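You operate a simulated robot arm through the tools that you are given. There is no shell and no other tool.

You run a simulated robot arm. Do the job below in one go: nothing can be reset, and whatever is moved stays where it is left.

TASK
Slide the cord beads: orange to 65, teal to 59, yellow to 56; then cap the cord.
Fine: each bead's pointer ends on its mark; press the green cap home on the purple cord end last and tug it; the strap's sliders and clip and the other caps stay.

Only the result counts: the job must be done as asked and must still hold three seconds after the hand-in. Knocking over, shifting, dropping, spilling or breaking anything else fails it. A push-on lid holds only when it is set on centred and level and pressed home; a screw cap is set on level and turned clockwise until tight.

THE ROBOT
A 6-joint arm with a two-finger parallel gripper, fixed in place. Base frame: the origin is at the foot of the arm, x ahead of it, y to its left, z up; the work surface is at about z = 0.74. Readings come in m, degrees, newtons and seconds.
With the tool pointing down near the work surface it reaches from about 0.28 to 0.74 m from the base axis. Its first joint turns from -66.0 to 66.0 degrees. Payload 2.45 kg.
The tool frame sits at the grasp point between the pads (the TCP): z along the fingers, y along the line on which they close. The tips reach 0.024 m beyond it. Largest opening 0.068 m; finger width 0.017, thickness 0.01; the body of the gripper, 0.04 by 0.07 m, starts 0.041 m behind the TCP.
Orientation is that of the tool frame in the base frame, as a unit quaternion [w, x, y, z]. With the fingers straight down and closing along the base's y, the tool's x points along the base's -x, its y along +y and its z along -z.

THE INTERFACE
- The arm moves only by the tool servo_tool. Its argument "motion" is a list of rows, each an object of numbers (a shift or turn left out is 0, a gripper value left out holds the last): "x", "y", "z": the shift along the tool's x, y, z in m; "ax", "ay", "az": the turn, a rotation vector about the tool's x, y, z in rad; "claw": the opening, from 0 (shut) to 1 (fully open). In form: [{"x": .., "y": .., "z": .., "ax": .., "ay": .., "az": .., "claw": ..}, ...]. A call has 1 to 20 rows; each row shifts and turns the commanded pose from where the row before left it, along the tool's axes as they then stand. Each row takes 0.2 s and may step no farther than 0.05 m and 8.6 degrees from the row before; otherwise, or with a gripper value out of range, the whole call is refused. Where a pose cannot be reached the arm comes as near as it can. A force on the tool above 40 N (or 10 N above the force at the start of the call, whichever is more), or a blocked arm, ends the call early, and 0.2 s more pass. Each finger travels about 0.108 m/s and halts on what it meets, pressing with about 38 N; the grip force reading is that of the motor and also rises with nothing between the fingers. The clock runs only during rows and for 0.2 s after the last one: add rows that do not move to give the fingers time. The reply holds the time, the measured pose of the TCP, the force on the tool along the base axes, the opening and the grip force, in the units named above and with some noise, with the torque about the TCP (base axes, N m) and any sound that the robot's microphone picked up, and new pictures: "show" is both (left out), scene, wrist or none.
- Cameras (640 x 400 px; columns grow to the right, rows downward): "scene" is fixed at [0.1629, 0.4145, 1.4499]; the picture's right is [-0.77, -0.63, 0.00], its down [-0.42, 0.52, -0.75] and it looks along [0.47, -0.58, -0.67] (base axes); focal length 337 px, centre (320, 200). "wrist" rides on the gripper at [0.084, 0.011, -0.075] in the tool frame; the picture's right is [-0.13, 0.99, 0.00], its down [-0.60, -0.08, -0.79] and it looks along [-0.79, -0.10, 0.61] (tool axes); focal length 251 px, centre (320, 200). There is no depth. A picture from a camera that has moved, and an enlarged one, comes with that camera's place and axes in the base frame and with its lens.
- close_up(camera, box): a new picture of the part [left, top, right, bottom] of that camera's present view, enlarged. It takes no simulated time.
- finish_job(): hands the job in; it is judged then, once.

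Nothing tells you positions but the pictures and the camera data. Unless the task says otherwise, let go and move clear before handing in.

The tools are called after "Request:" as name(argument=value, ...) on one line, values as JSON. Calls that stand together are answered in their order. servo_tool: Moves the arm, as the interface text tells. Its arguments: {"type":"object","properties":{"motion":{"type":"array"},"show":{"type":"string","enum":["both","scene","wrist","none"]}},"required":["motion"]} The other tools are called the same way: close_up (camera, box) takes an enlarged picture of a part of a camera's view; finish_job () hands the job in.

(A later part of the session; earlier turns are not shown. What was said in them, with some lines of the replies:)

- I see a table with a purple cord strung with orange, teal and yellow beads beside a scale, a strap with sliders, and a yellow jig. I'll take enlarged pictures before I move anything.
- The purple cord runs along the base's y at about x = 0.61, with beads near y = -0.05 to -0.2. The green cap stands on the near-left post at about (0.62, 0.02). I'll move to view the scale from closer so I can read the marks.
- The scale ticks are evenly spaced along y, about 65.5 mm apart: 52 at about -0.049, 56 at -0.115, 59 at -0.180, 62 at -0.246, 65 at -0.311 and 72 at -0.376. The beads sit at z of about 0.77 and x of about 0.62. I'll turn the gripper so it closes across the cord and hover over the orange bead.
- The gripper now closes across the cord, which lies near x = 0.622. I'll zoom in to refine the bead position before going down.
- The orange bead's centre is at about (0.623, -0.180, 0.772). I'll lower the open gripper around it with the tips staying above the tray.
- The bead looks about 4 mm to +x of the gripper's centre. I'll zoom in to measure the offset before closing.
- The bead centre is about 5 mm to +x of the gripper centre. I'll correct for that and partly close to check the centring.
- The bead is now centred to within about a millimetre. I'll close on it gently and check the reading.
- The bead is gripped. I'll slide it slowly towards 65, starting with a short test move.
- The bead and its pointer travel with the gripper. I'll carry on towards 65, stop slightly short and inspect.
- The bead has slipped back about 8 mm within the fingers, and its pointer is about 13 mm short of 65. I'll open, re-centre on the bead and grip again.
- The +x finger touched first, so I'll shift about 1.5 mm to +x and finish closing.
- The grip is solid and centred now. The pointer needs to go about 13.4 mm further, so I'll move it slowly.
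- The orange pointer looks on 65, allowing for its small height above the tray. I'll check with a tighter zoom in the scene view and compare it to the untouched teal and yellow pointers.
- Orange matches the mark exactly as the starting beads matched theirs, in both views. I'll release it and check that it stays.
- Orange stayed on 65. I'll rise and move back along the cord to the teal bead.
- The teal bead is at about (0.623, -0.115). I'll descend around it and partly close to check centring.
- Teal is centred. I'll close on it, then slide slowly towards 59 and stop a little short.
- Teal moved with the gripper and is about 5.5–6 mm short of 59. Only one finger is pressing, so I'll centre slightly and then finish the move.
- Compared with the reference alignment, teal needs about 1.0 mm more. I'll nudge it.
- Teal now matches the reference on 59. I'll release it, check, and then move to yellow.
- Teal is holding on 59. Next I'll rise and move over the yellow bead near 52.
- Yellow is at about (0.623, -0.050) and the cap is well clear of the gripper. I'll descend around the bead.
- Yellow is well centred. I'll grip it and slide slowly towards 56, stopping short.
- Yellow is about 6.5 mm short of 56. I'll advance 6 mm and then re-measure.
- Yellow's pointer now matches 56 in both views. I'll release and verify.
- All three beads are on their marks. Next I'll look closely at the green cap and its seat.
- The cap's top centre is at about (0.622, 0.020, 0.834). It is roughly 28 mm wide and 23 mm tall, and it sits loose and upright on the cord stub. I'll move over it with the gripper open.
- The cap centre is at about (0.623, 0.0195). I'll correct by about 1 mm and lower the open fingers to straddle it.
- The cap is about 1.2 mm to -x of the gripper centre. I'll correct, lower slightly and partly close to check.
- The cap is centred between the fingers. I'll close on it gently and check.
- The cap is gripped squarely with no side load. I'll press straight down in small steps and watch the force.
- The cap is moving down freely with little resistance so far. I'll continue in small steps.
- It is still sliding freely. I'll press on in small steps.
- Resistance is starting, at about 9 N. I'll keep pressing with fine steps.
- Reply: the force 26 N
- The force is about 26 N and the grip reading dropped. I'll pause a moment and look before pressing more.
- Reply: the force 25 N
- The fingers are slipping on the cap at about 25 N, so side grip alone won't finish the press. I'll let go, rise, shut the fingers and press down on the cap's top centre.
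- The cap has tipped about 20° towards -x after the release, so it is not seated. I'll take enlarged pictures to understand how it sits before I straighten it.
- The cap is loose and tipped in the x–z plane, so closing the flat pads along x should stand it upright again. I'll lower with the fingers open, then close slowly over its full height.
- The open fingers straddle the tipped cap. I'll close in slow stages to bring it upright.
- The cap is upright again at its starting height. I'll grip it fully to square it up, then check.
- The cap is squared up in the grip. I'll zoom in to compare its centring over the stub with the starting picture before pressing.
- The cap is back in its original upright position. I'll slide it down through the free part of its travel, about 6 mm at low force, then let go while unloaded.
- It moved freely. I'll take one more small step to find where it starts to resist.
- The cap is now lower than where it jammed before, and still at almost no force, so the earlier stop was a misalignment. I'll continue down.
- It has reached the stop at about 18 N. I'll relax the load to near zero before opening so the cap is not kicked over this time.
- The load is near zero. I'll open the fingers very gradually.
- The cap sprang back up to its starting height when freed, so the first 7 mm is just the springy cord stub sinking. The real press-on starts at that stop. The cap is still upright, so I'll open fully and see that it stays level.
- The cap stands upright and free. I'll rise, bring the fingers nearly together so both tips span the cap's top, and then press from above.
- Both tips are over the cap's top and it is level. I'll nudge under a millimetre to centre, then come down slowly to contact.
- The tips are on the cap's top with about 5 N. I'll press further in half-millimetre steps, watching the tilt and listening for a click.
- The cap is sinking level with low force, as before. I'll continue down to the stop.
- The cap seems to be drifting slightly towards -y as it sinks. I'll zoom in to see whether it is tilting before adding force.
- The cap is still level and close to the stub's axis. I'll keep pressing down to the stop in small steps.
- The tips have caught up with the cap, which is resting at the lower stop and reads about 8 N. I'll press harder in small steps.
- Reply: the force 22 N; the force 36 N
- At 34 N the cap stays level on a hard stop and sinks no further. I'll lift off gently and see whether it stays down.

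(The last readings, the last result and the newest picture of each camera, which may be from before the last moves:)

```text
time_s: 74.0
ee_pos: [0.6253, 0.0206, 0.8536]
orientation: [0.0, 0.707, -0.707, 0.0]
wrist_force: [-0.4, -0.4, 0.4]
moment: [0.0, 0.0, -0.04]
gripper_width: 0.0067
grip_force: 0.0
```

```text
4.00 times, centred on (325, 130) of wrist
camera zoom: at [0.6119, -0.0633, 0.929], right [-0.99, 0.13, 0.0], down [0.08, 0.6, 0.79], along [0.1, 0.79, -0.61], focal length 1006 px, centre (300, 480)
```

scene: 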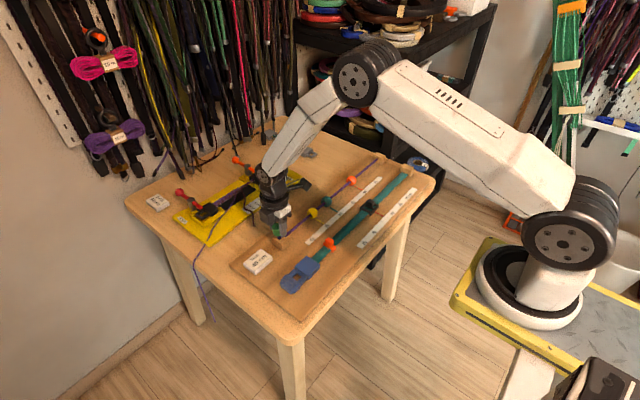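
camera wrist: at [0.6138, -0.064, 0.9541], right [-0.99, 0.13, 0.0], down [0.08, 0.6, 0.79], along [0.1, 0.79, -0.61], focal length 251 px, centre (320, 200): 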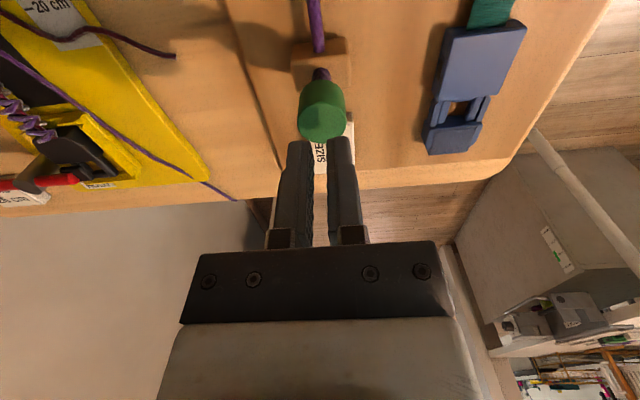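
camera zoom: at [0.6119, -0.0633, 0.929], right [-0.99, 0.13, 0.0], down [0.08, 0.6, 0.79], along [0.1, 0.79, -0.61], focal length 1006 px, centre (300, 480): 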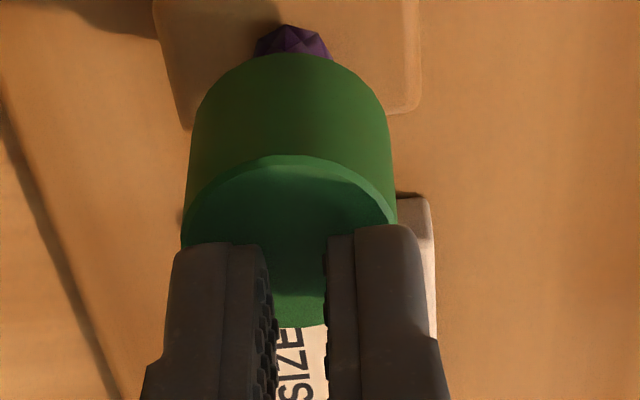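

The cap stays down by itself now. I'll rise clear and inspect whether it sits level and centred.

Request:
servo_tool(motion=[{"z": -0.01}, {"z": -0.02}, {"z": -0.02}, {}, {}], show="none")

Request:
close_up(camera="scene", box=[272, 218, 302, 242])

Request:
close_up(camera="wrist", box=[285, 30, 375, 150])

```text
time_s: 75.2
ee_pos: [0.6254, 0.0214, 0.9044]
orientation: [0.0, 0.707, -0.707, 0.0]
wrist_force: [0.4, 0.3, 0.2]
moment: [0.0, -0.03, 0.01]
gripper_width: 0.0068
grip_force: 0.2
```

```text
16.00 times, centred on (287, 230) of scene
camera zoom: at [0.1629, 0.4145, 1.4499], right [-0.77, -0.63, 0.0], down [-0.42, 0.52, -0.75], along [0.47, -0.58, -0.67], focal length 5386 px, centre (848, -280)
```

zoom: 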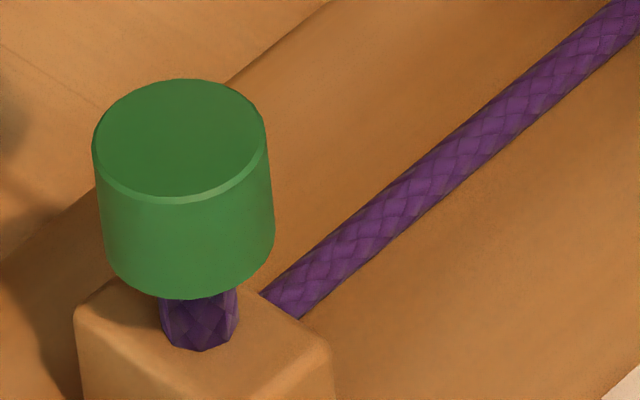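

```text
3.33 times, centred on (330, 90) of wrist
camera zoom: at [0.6127, -0.0639, 0.9796], right [-0.99, 0.13, 0.0], down [0.08, 0.6, 0.79], along [0.1, 0.79, -0.61], focal length 838 px, centre (287, 567)
```

zoom: 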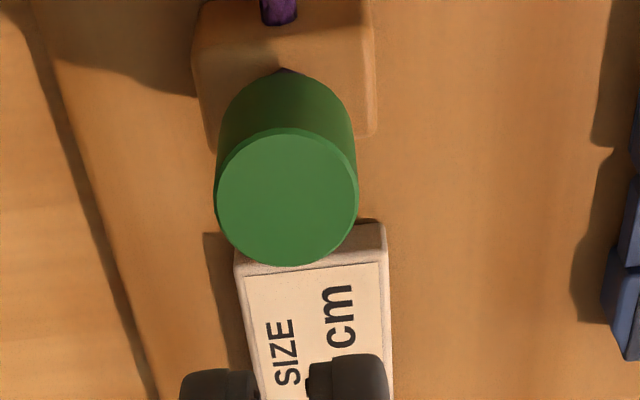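

The cap now sits about 9 mm lower than at the start, level and centred on the stub, and it stays there. Next comes the tug test: I'll open, lower around it and grip gently.

Request:
servo_tool(motion=[{"claw": 1.0, "x": 0.0006, "y": -0.0006}, {}, {}, {"z": 0.025}, {"z": 0.025}, {"z": 0.015}, {"z": 0.009}, {}, {"claw": 0.6}, {"claw": 0.48}, {}, {}], show="none")

Request:
close_up(camera="wrist", box=[200, 90, 460, 250])

Request:
close_up(camera="scene", box=[272, 218, 302, 242])

```text
time_s: 77.8
ee_pos: [0.6269, 0.0192, 0.8316]
orientation: [-0.001, 0.708, -0.706, 0.001]
wrist_force: [-1.0, 0.3, 0.8]
moment: [-0.02, 0.01, -0.02]
gripper_width: 0.0325
grip_force: 0.0
```

```text
2.46 times, centred on (330, 170) of wrist
camera zoom: at [0.6131, -0.0645, 0.9064], right [-0.99, 0.13, 0.0], down [0.08, 0.6, 0.79], along [0.1, 0.79, -0.61], focal length 619 px, centre (295, 274)
```

zoom: 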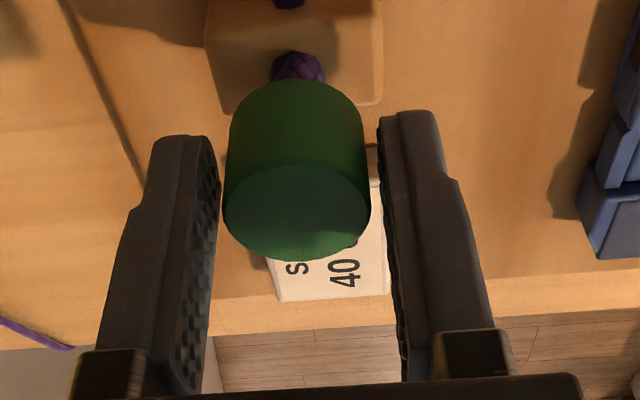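

```text
16.00 times, centred on (287, 230) of scene
camera zoom: at [0.1629, 0.4145, 1.4499], right [-0.77, -0.63, 0.0], down [-0.42, 0.52, -0.75], along [0.47, -0.58, -0.67], focal length 5386 px, centre (848, -280)
```

zoom: 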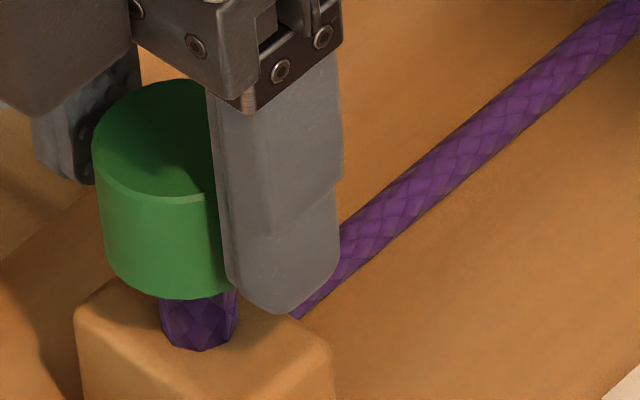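

The cap is centred between the fingers. I'll close gently and then pull up lightly.

Request:
servo_tool(motion=[{"claw": 0.45}, {"claw": 0.43}, {"claw": 0.41}, {"claw": 0.39}, {"claw": 0.37}, {}, {}], show="none")

Request:
close_up(camera="scene", box=[272, 218, 302, 242])

Request:
close_up(camera="wrist", box=[200, 90, 460, 250])

```text
time_s: 79.4
ee_pos: [0.624, 0.0198, 0.8313]
orientation: [0.0, -0.707, 0.708, 0.0]
wrist_force: [-1.1, 0.4, 0.5]
moment: [-0.01, 0.02, 0.02]
gripper_width: 0.0265
grip_force: 19.6
```

```text
16.00 times, centred on (287, 230) of scene
camera zoom: at [0.1629, 0.4145, 1.4499], right [-0.77, -0.63, 0.0], down [-0.42, 0.52, -0.75], along [0.47, -0.58, -0.67], focal length 5386 px, centre (848, -280)
```

zoom: 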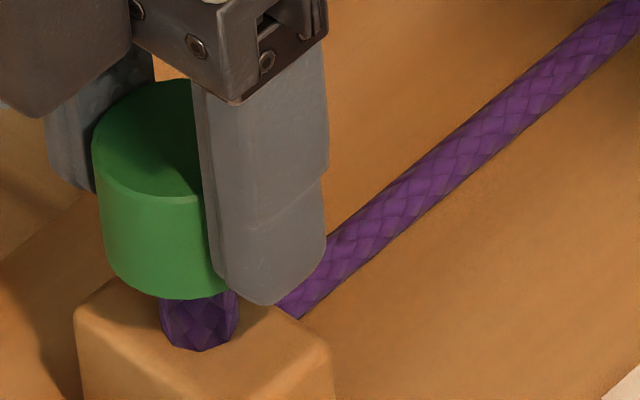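

```text
2.46 times, centred on (330, 170) of wrist
camera zoom: at [0.613, -0.0644, 0.9063], right [-0.99, 0.13, 0.0], down [0.08, 0.6, 0.79], along [0.1, 0.79, -0.61], focal length 619 px, centre (295, 274)
```

zoom: 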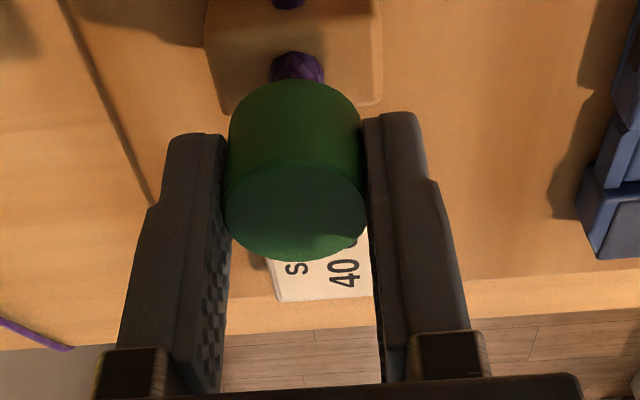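

It is gripped at about 20 N with no side load. Now a light upward tug in half-millimetre steps.

Request:
servo_tool(motion=[{"z": -0.0005}, {"z": -0.0005}, {}], show="none")

Request:
close_up(camera="scene", box=[272, 218, 302, 242])

```text
time_s: 80.2
ee_pos: [0.6246, 0.0198, 0.8327]
orientation: [-0.001, 0.707, -0.707, 0.0]
wrist_force: [1.9, 0.8, -1.9]
moment: [0.03, -0.04, -0.01]
gripper_width: 0.0264
grip_force: 20.2
```

```text
16.00 times, centred on (287, 230) of scene
camera zoom: at [0.163, 0.4145, 1.4499], right [-0.77, -0.63, 0.0], down [-0.42, 0.52, -0.75], along [0.47, -0.58, -0.67], focal length 5386 px, centre (848, -280)
```

zoom: 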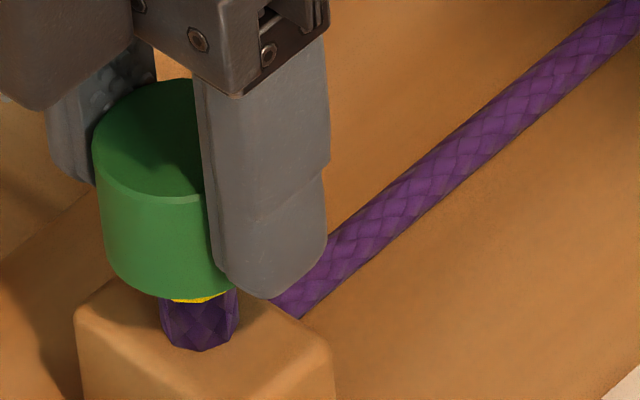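

A yellow band has appeared just below the cap. I'll zoom in to understand it before pulling more.

Request:
close_up(camera="scene", box=[276, 228, 292, 242])

Request:
close_up(camera="wrist", box=[290, 95, 350, 145])

Request:
close_up(camera="scene", box=[255, 170, 415, 270])

```text
16.00 times, centred on (284, 235) of scene
camera zoom: at [0.163, 0.4145, 1.4499], right [-0.77, -0.63, 0.0], down [-0.42, 0.52, -0.75], along [0.47, -0.58, -0.67], focal length 5386 px, centre (896, -360)
```

zoom: 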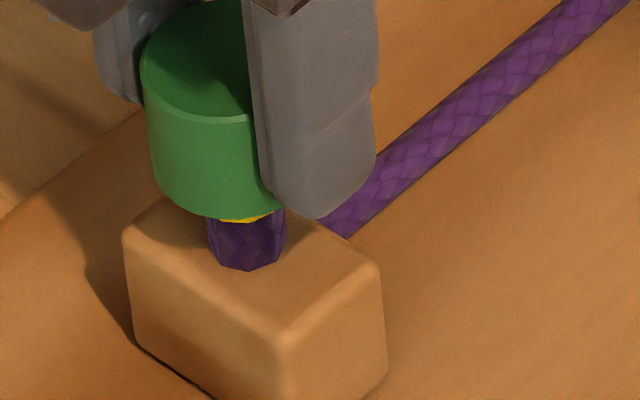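

```text
8.00 times, centred on (320, 120) of wrist
camera zoom: at [0.6128, -0.0647, 0.9077], right [-0.99, 0.13, 0.0], down [0.08, 0.6, 0.79], along [0.1, 0.79, -0.61], focal length 2012 px, centre (320, 840)
```

zoom: 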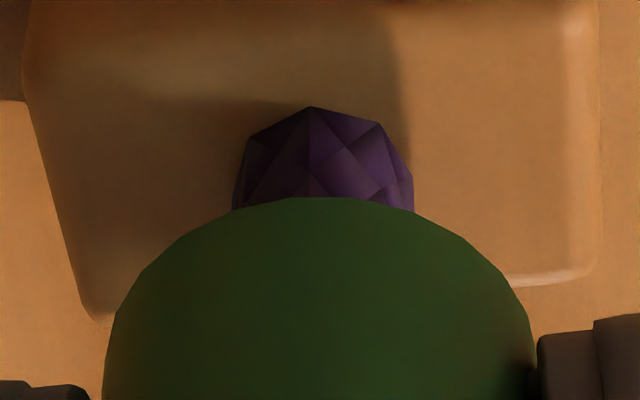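

```text
4.00 times, centred on (335, 220) of scene
camera zoom: at [0.163, 0.4145, 1.4499], right [-0.77, -0.63, 0.0], down [-0.42, 0.52, -0.75], along [0.47, -0.58, -0.67], focal length 1347 px, centre (260, 120)
```

zoom: 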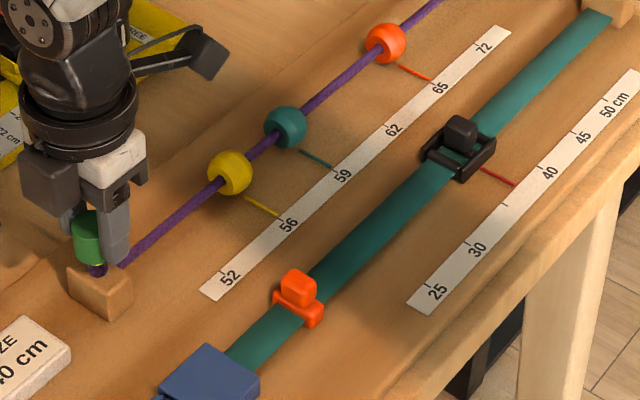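

The cap itself has not moved. I'll tug a little more to see whether it holds.

Request:
servo_tool(motion=[{"z": -0.0004}, {"z": -0.0004}, {}], show="none")

Request:
close_up(camera="scene", box=[272, 218, 302, 242])

Request:
close_up(camera="wrist", box=[275, 90, 365, 220])

```text
time_s: 81.0
ee_pos: [0.6244, 0.0194, 0.8338]
orientation: [-0.001, 0.707, -0.707, 0.0]
wrist_force: [-0.4, 1.1, 0.2]
moment: [-0.01, 0.03, 0.0]
gripper_width: 0.0263
grip_force: 19.4
```

```text
16.00 times, centred on (287, 230) of scene
camera zoom: at [0.1629, 0.4145, 1.4499], right [-0.77, -0.63, 0.0], down [-0.42, 0.52, -0.75], along [0.47, -0.58, -0.67], focal length 5386 px, centre (848, -280)
```

zoom: 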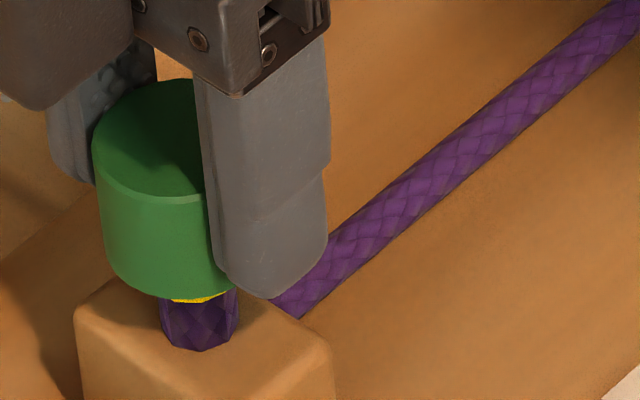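

```text
3.08 times, centred on (320, 155) of wrist
camera zoom: at [0.6129, -0.0649, 0.9075], right [-0.99, 0.13, 0.0], down [0.08, 0.6, 0.79], along [0.1, 0.79, -0.61], focal length 774 px, centre (320, 338)
```

zoom: 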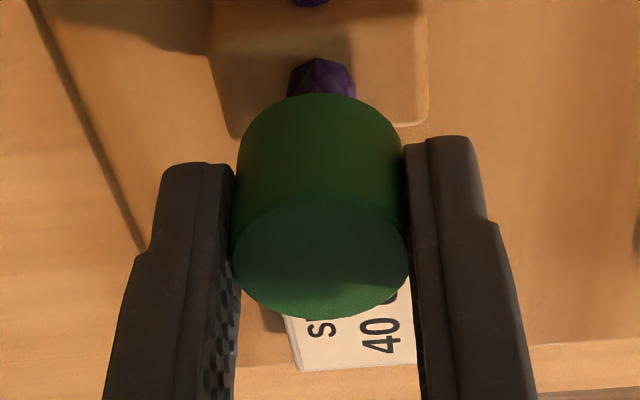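

The cap hasn't visibly moved and the force is near zero, so the tug is inconclusive. I'll let go gently and move the wrist camera to get a side view of the cap and stub.

Request:
servo_tool(motion=[{"claw": 0.39}, {"claw": 0.4}, {"claw": 0.41}, {"claw": 0.42}, {"claw": 0.44}, {"claw": 0.47}, {"claw": 0.55}, {"claw": 0.8}, {"claw": 1.0}, {}], show="none")

Request:
close_up(camera="scene", box=[272, 218, 302, 242])

Request:
close_up(camera="wrist", box=[275, 90, 365, 220])

```text
time_s: 83.2
ee_pos: [0.6254, 0.0186, 0.8326]
orientation: [-0.001, 0.707, -0.707, 0.0]
wrist_force: [-0.1, 0.3, 0.2]
moment: [0.01, 0.03, 0.0]
gripper_width: 0.0677
grip_force: 0.0
```

```text
16.00 times, centred on (287, 230) of scene
camera zoom: at [0.1629, 0.4145, 1.4499], right [-0.77, -0.63, 0.0], down [-0.42, 0.52, -0.75], along [0.47, -0.58, -0.67], focal length 5386 px, centre (848, -280)
```

zoom: 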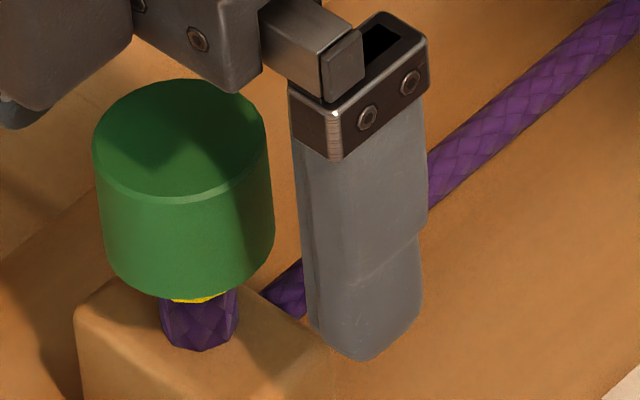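

```text
3.08 times, centred on (320, 155) of wrist
camera zoom: at [0.613, -0.0649, 0.9076], right [-0.99, 0.13, 0.0], down [0.08, 0.6, 0.79], along [0.1, 0.79, -0.61], focal length 774 px, centre (320, 338)
```

zoom: 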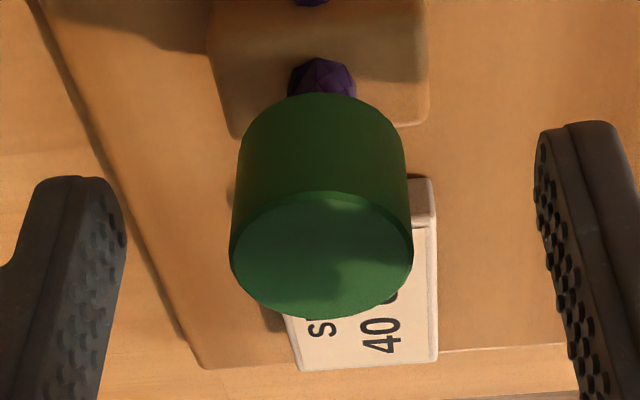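

The cap stayed put on release with the yellow band still showing. I'll back off along the cord and tilt the camera for a low side view of the cap's lower edge.

Request:
servo_tool(motion=[{"z": -0.03}, {"z": -0.03}, {"x": 0.035}, {"x": 0.035}, {"x": 0.036}, {"z": 0.025}, {"z": 0.025}, {"ay": -0.1333}, {"ay": -0.1333}, {"ay": -0.1333}, {}, {}])

Request:
close_up(camera="wrist", box=[270, 110, 370, 210])

Request:
close_up(camera="scene", box=[272, 218, 302, 242])

```text
time_s: 85.8
ee_pos: [0.6254, -0.0864, 0.8431]
orientation: [-0.141, 0.693, -0.693, -0.14]
wrist_force: [0.4, -0.3, 0.6]
moment: [0.01, -0.02, 0.01]
gripper_width: 0.0679
grip_force: 0.1
camera wrist: at [0.6131, -0.1933, 0.8779], right [-0.99, 0.12, 0.05], down [0.08, 0.25, 0.97], along [0.1, 0.96, -0.25], focal length 251 px, centre (320, 200)
```

scene: 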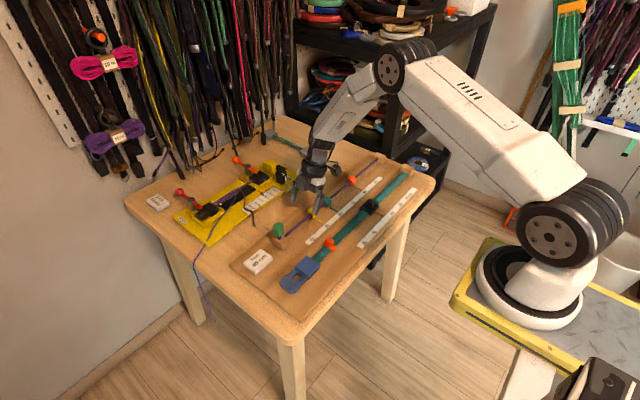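
wrist: 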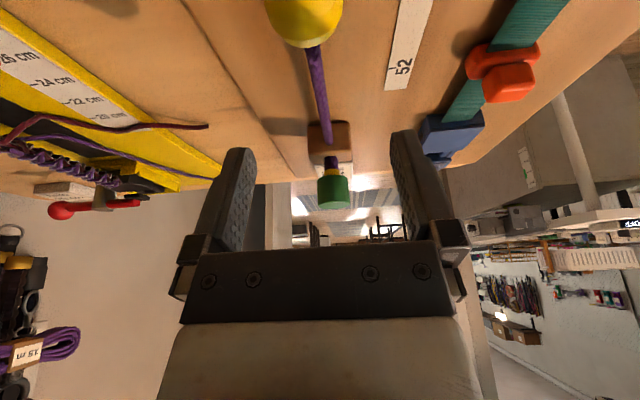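

```text
4.00 times, centred on (320, 160) of wrist
camera zoom: at [0.6131, -0.1933, 0.8779], right [-0.99, 0.12, 0.05], down [0.08, 0.25, 0.97], along [0.1, 0.96, -0.25], focal length 1006 px, centre (320, 360)
```

zoom: 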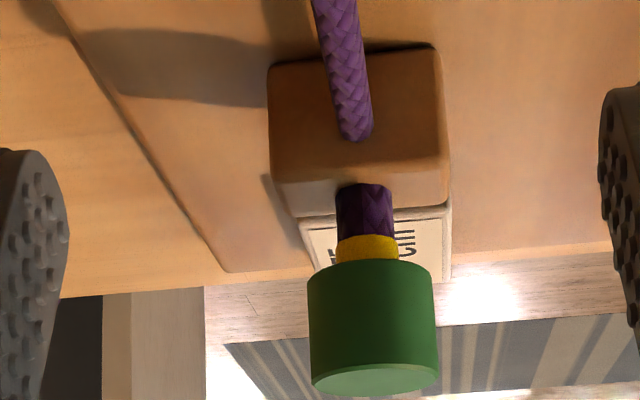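

```text
16.00 times, centred on (287, 230) of scene
camera zoom: at [0.1629, 0.4145, 1.4499], right [-0.77, -0.63, 0.0], down [-0.42, 0.52, -0.75], along [0.47, -0.58, -0.67], focal length 5386 px, centre (848, -280)
```

zoom: 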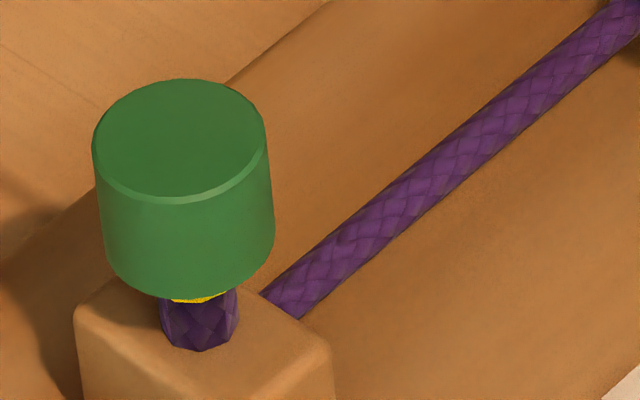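

From the side, the cap is level and centred, with a yellow collar now showing beneath it. I'll zoom in closer on that collar.

Request:
close_up(camera="wrist", box=[305, 140, 365, 212])

Request:
close_up(camera="scene", box=[278, 230, 292, 240])

```text
5.56 times, centred on (335, 176) of wrist
camera zoom: at [0.6131, -0.1933, 0.8779], right [-0.99, 0.12, 0.05], down [0.08, 0.25, 0.97], along [0.1, 0.96, -0.25], focal length 1397 px, centre (237, 333)
```

zoom: 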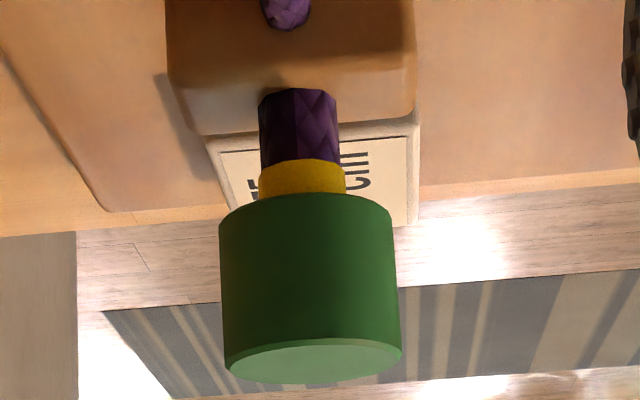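

```text
16.00 times, centred on (285, 235) of scene
camera zoom: at [0.1629, 0.4145, 1.4499], right [-0.77, -0.63, 0.0], down [-0.42, 0.52, -0.75], along [0.47, -0.58, -0.67], focal length 5386 px, centre (880, -360)
```

zoom: 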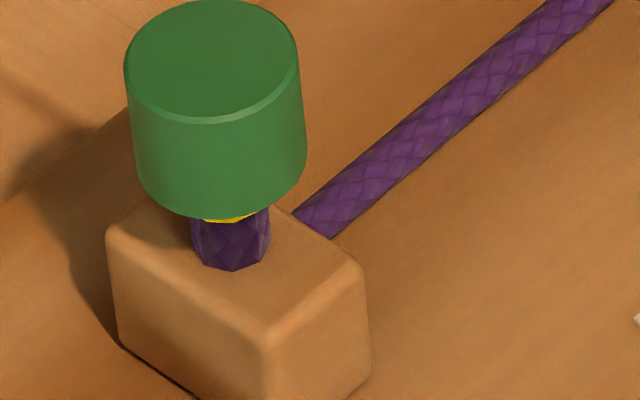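

The collar is a separate ring that appeared only when I tugged, while the cap itself stayed exactly in place, so I take the cap as seated and holding. I'll back the arm up and away, then recheck everything.

Request:
servo_tool(motion=[{"x": -0.0156, "z": -0.0368}, {"x": -0.0156, "z": -0.0368}, {"x": -0.0156, "z": -0.0368}, {"ay": 0.1333}, {"ay": 0.1333}, {"ay": 0.1333}, {"z": -0.04}, {"y": 0.04}, {"y": 0.04}, {"y": 0.04}, {}])

Request:
close_up(camera="scene", box=[255, 170, 415, 270])

Request:
close_up(camera="scene", box=[352, 176, 380, 194])

Request:
close_up(camera="scene", box=[316, 203, 344, 221])

Request:
close_up(camera="scene", box=[272, 218, 302, 242])

```text
time_s: 88.2
ee_pos: [0.5056, -0.0867, 1.0008]
orientation: [0.001, -0.707, 0.708, 0.0]
wrist_force: [0.0, -0.9, 0.2]
moment: [0.02, 0.02, 0.03]
gripper_width: 0.0682
grip_force: 0.1
camera wrist: at [0.4932, -0.1704, 1.0762], right [-0.99, 0.13, 0.0], down [0.08, 0.6, 0.79], along [0.1, 0.79, -0.61], focal length 251 px, centre (320, 200)
```

scene: 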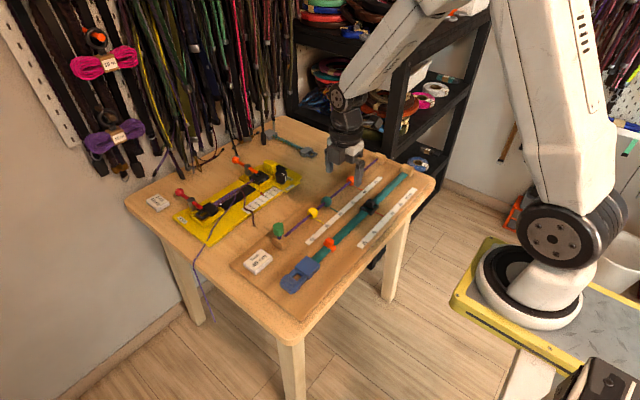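
wrist: 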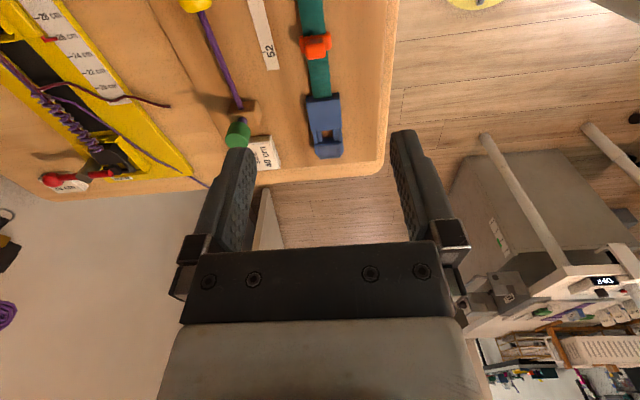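

```text
4.00 times, centred on (335, 220) of scene
camera zoom: at [0.1629, 0.4145, 1.4499], right [-0.77, -0.63, 0.0], down [-0.42, 0.52, -0.75], along [0.47, -0.58, -0.67], focal length 1347 px, centre (260, 120)
```

zoom: 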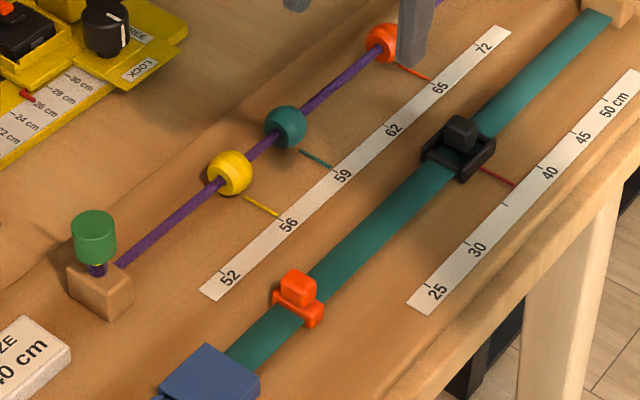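

```text
16.00 times, centred on (366, 185) of scene
camera zoom: at [0.1629, 0.4145, 1.4499], right [-0.77, -0.63, 0.0], down [-0.42, 0.52, -0.75], along [0.47, -0.58, -0.67], focal length 5386 px, centre (-416, 440)
```

zoom: 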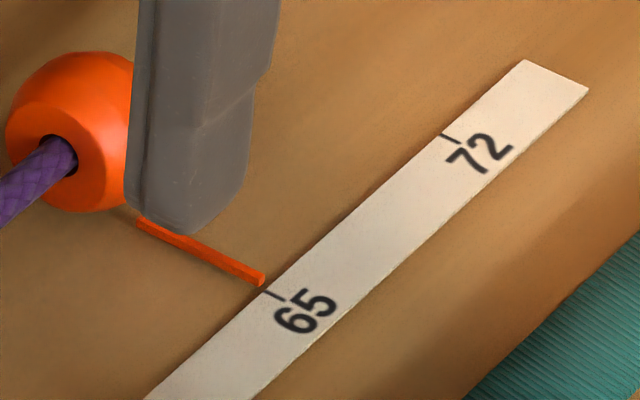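

```text
16.00 times, centred on (330, 212) of scene
camera zoom: at [0.1629, 0.4145, 1.4499], right [-0.77, -0.63, 0.0], down [-0.42, 0.52, -0.75], along [0.47, -0.58, -0.67], focal length 5386 px, centre (160, 8)
```

zoom: 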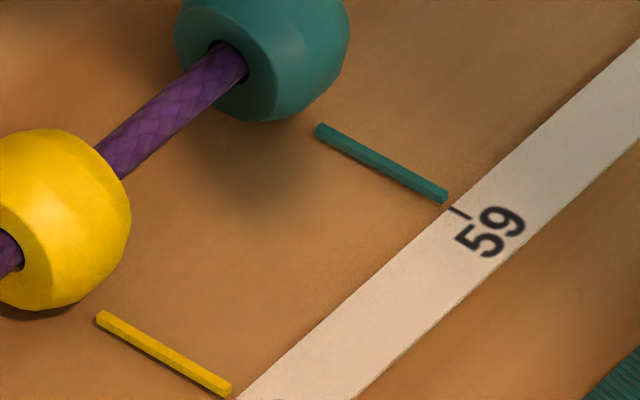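

```text
16.00 times, centred on (287, 230) of scene
camera zoom: at [0.1629, 0.4145, 1.4499], right [-0.77, -0.63, 0.0], down [-0.42, 0.52, -0.75], along [0.47, -0.58, -0.67], focal length 5386 px, centre (848, -280)
```

zoom: 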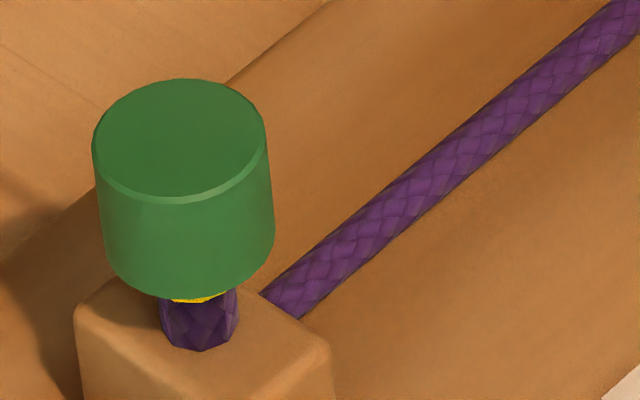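

All three pointers sit on their marks: orange on 65, teal on 59 and yellow on 56. The green cap is seated level and didn't shift when tugged, though the tug was light. The strap and the rest of the table look unchanged and the arm is clear, so I'm handing in.

Request:
finish_job()

```text
The job is handed in.
```

The job is handed in. All three beads are on their marks, and the green cap is pressed on. I can't be fully certain the cap is latched.

- **Beads:** orange ended on 65, teal on 59 and yellow on 56. In my last close-ups each pointer lined up with its mark to within about half a millimetre.
- **Cap, pressing:** it took three tries. The first press with a side grip slipped, and the cap tipped over about 20° when I let go. I straightened it, but on the second try it sprang back up. On the third I pressed straight down on the top with about 34 N, and the cap stayed down, level and centred on the cord end.
- **Cap, tug:** I gripped it and pulled up lightly. The highest pull I read was about 2 N, though the fingers may have slipped. The cap did not move in the pictures.
- **Yellow collar:** a yellow ring showed below the cap after the tug and stayed. I took it as a sign that the tug registered, but nothing confirmed that.
- **Everything else:** I never touched the strap, its sliders and clip, or the other items on the table, and they looked unchanged in my last pictures. The arm was let go and clear of the table when I handed in.
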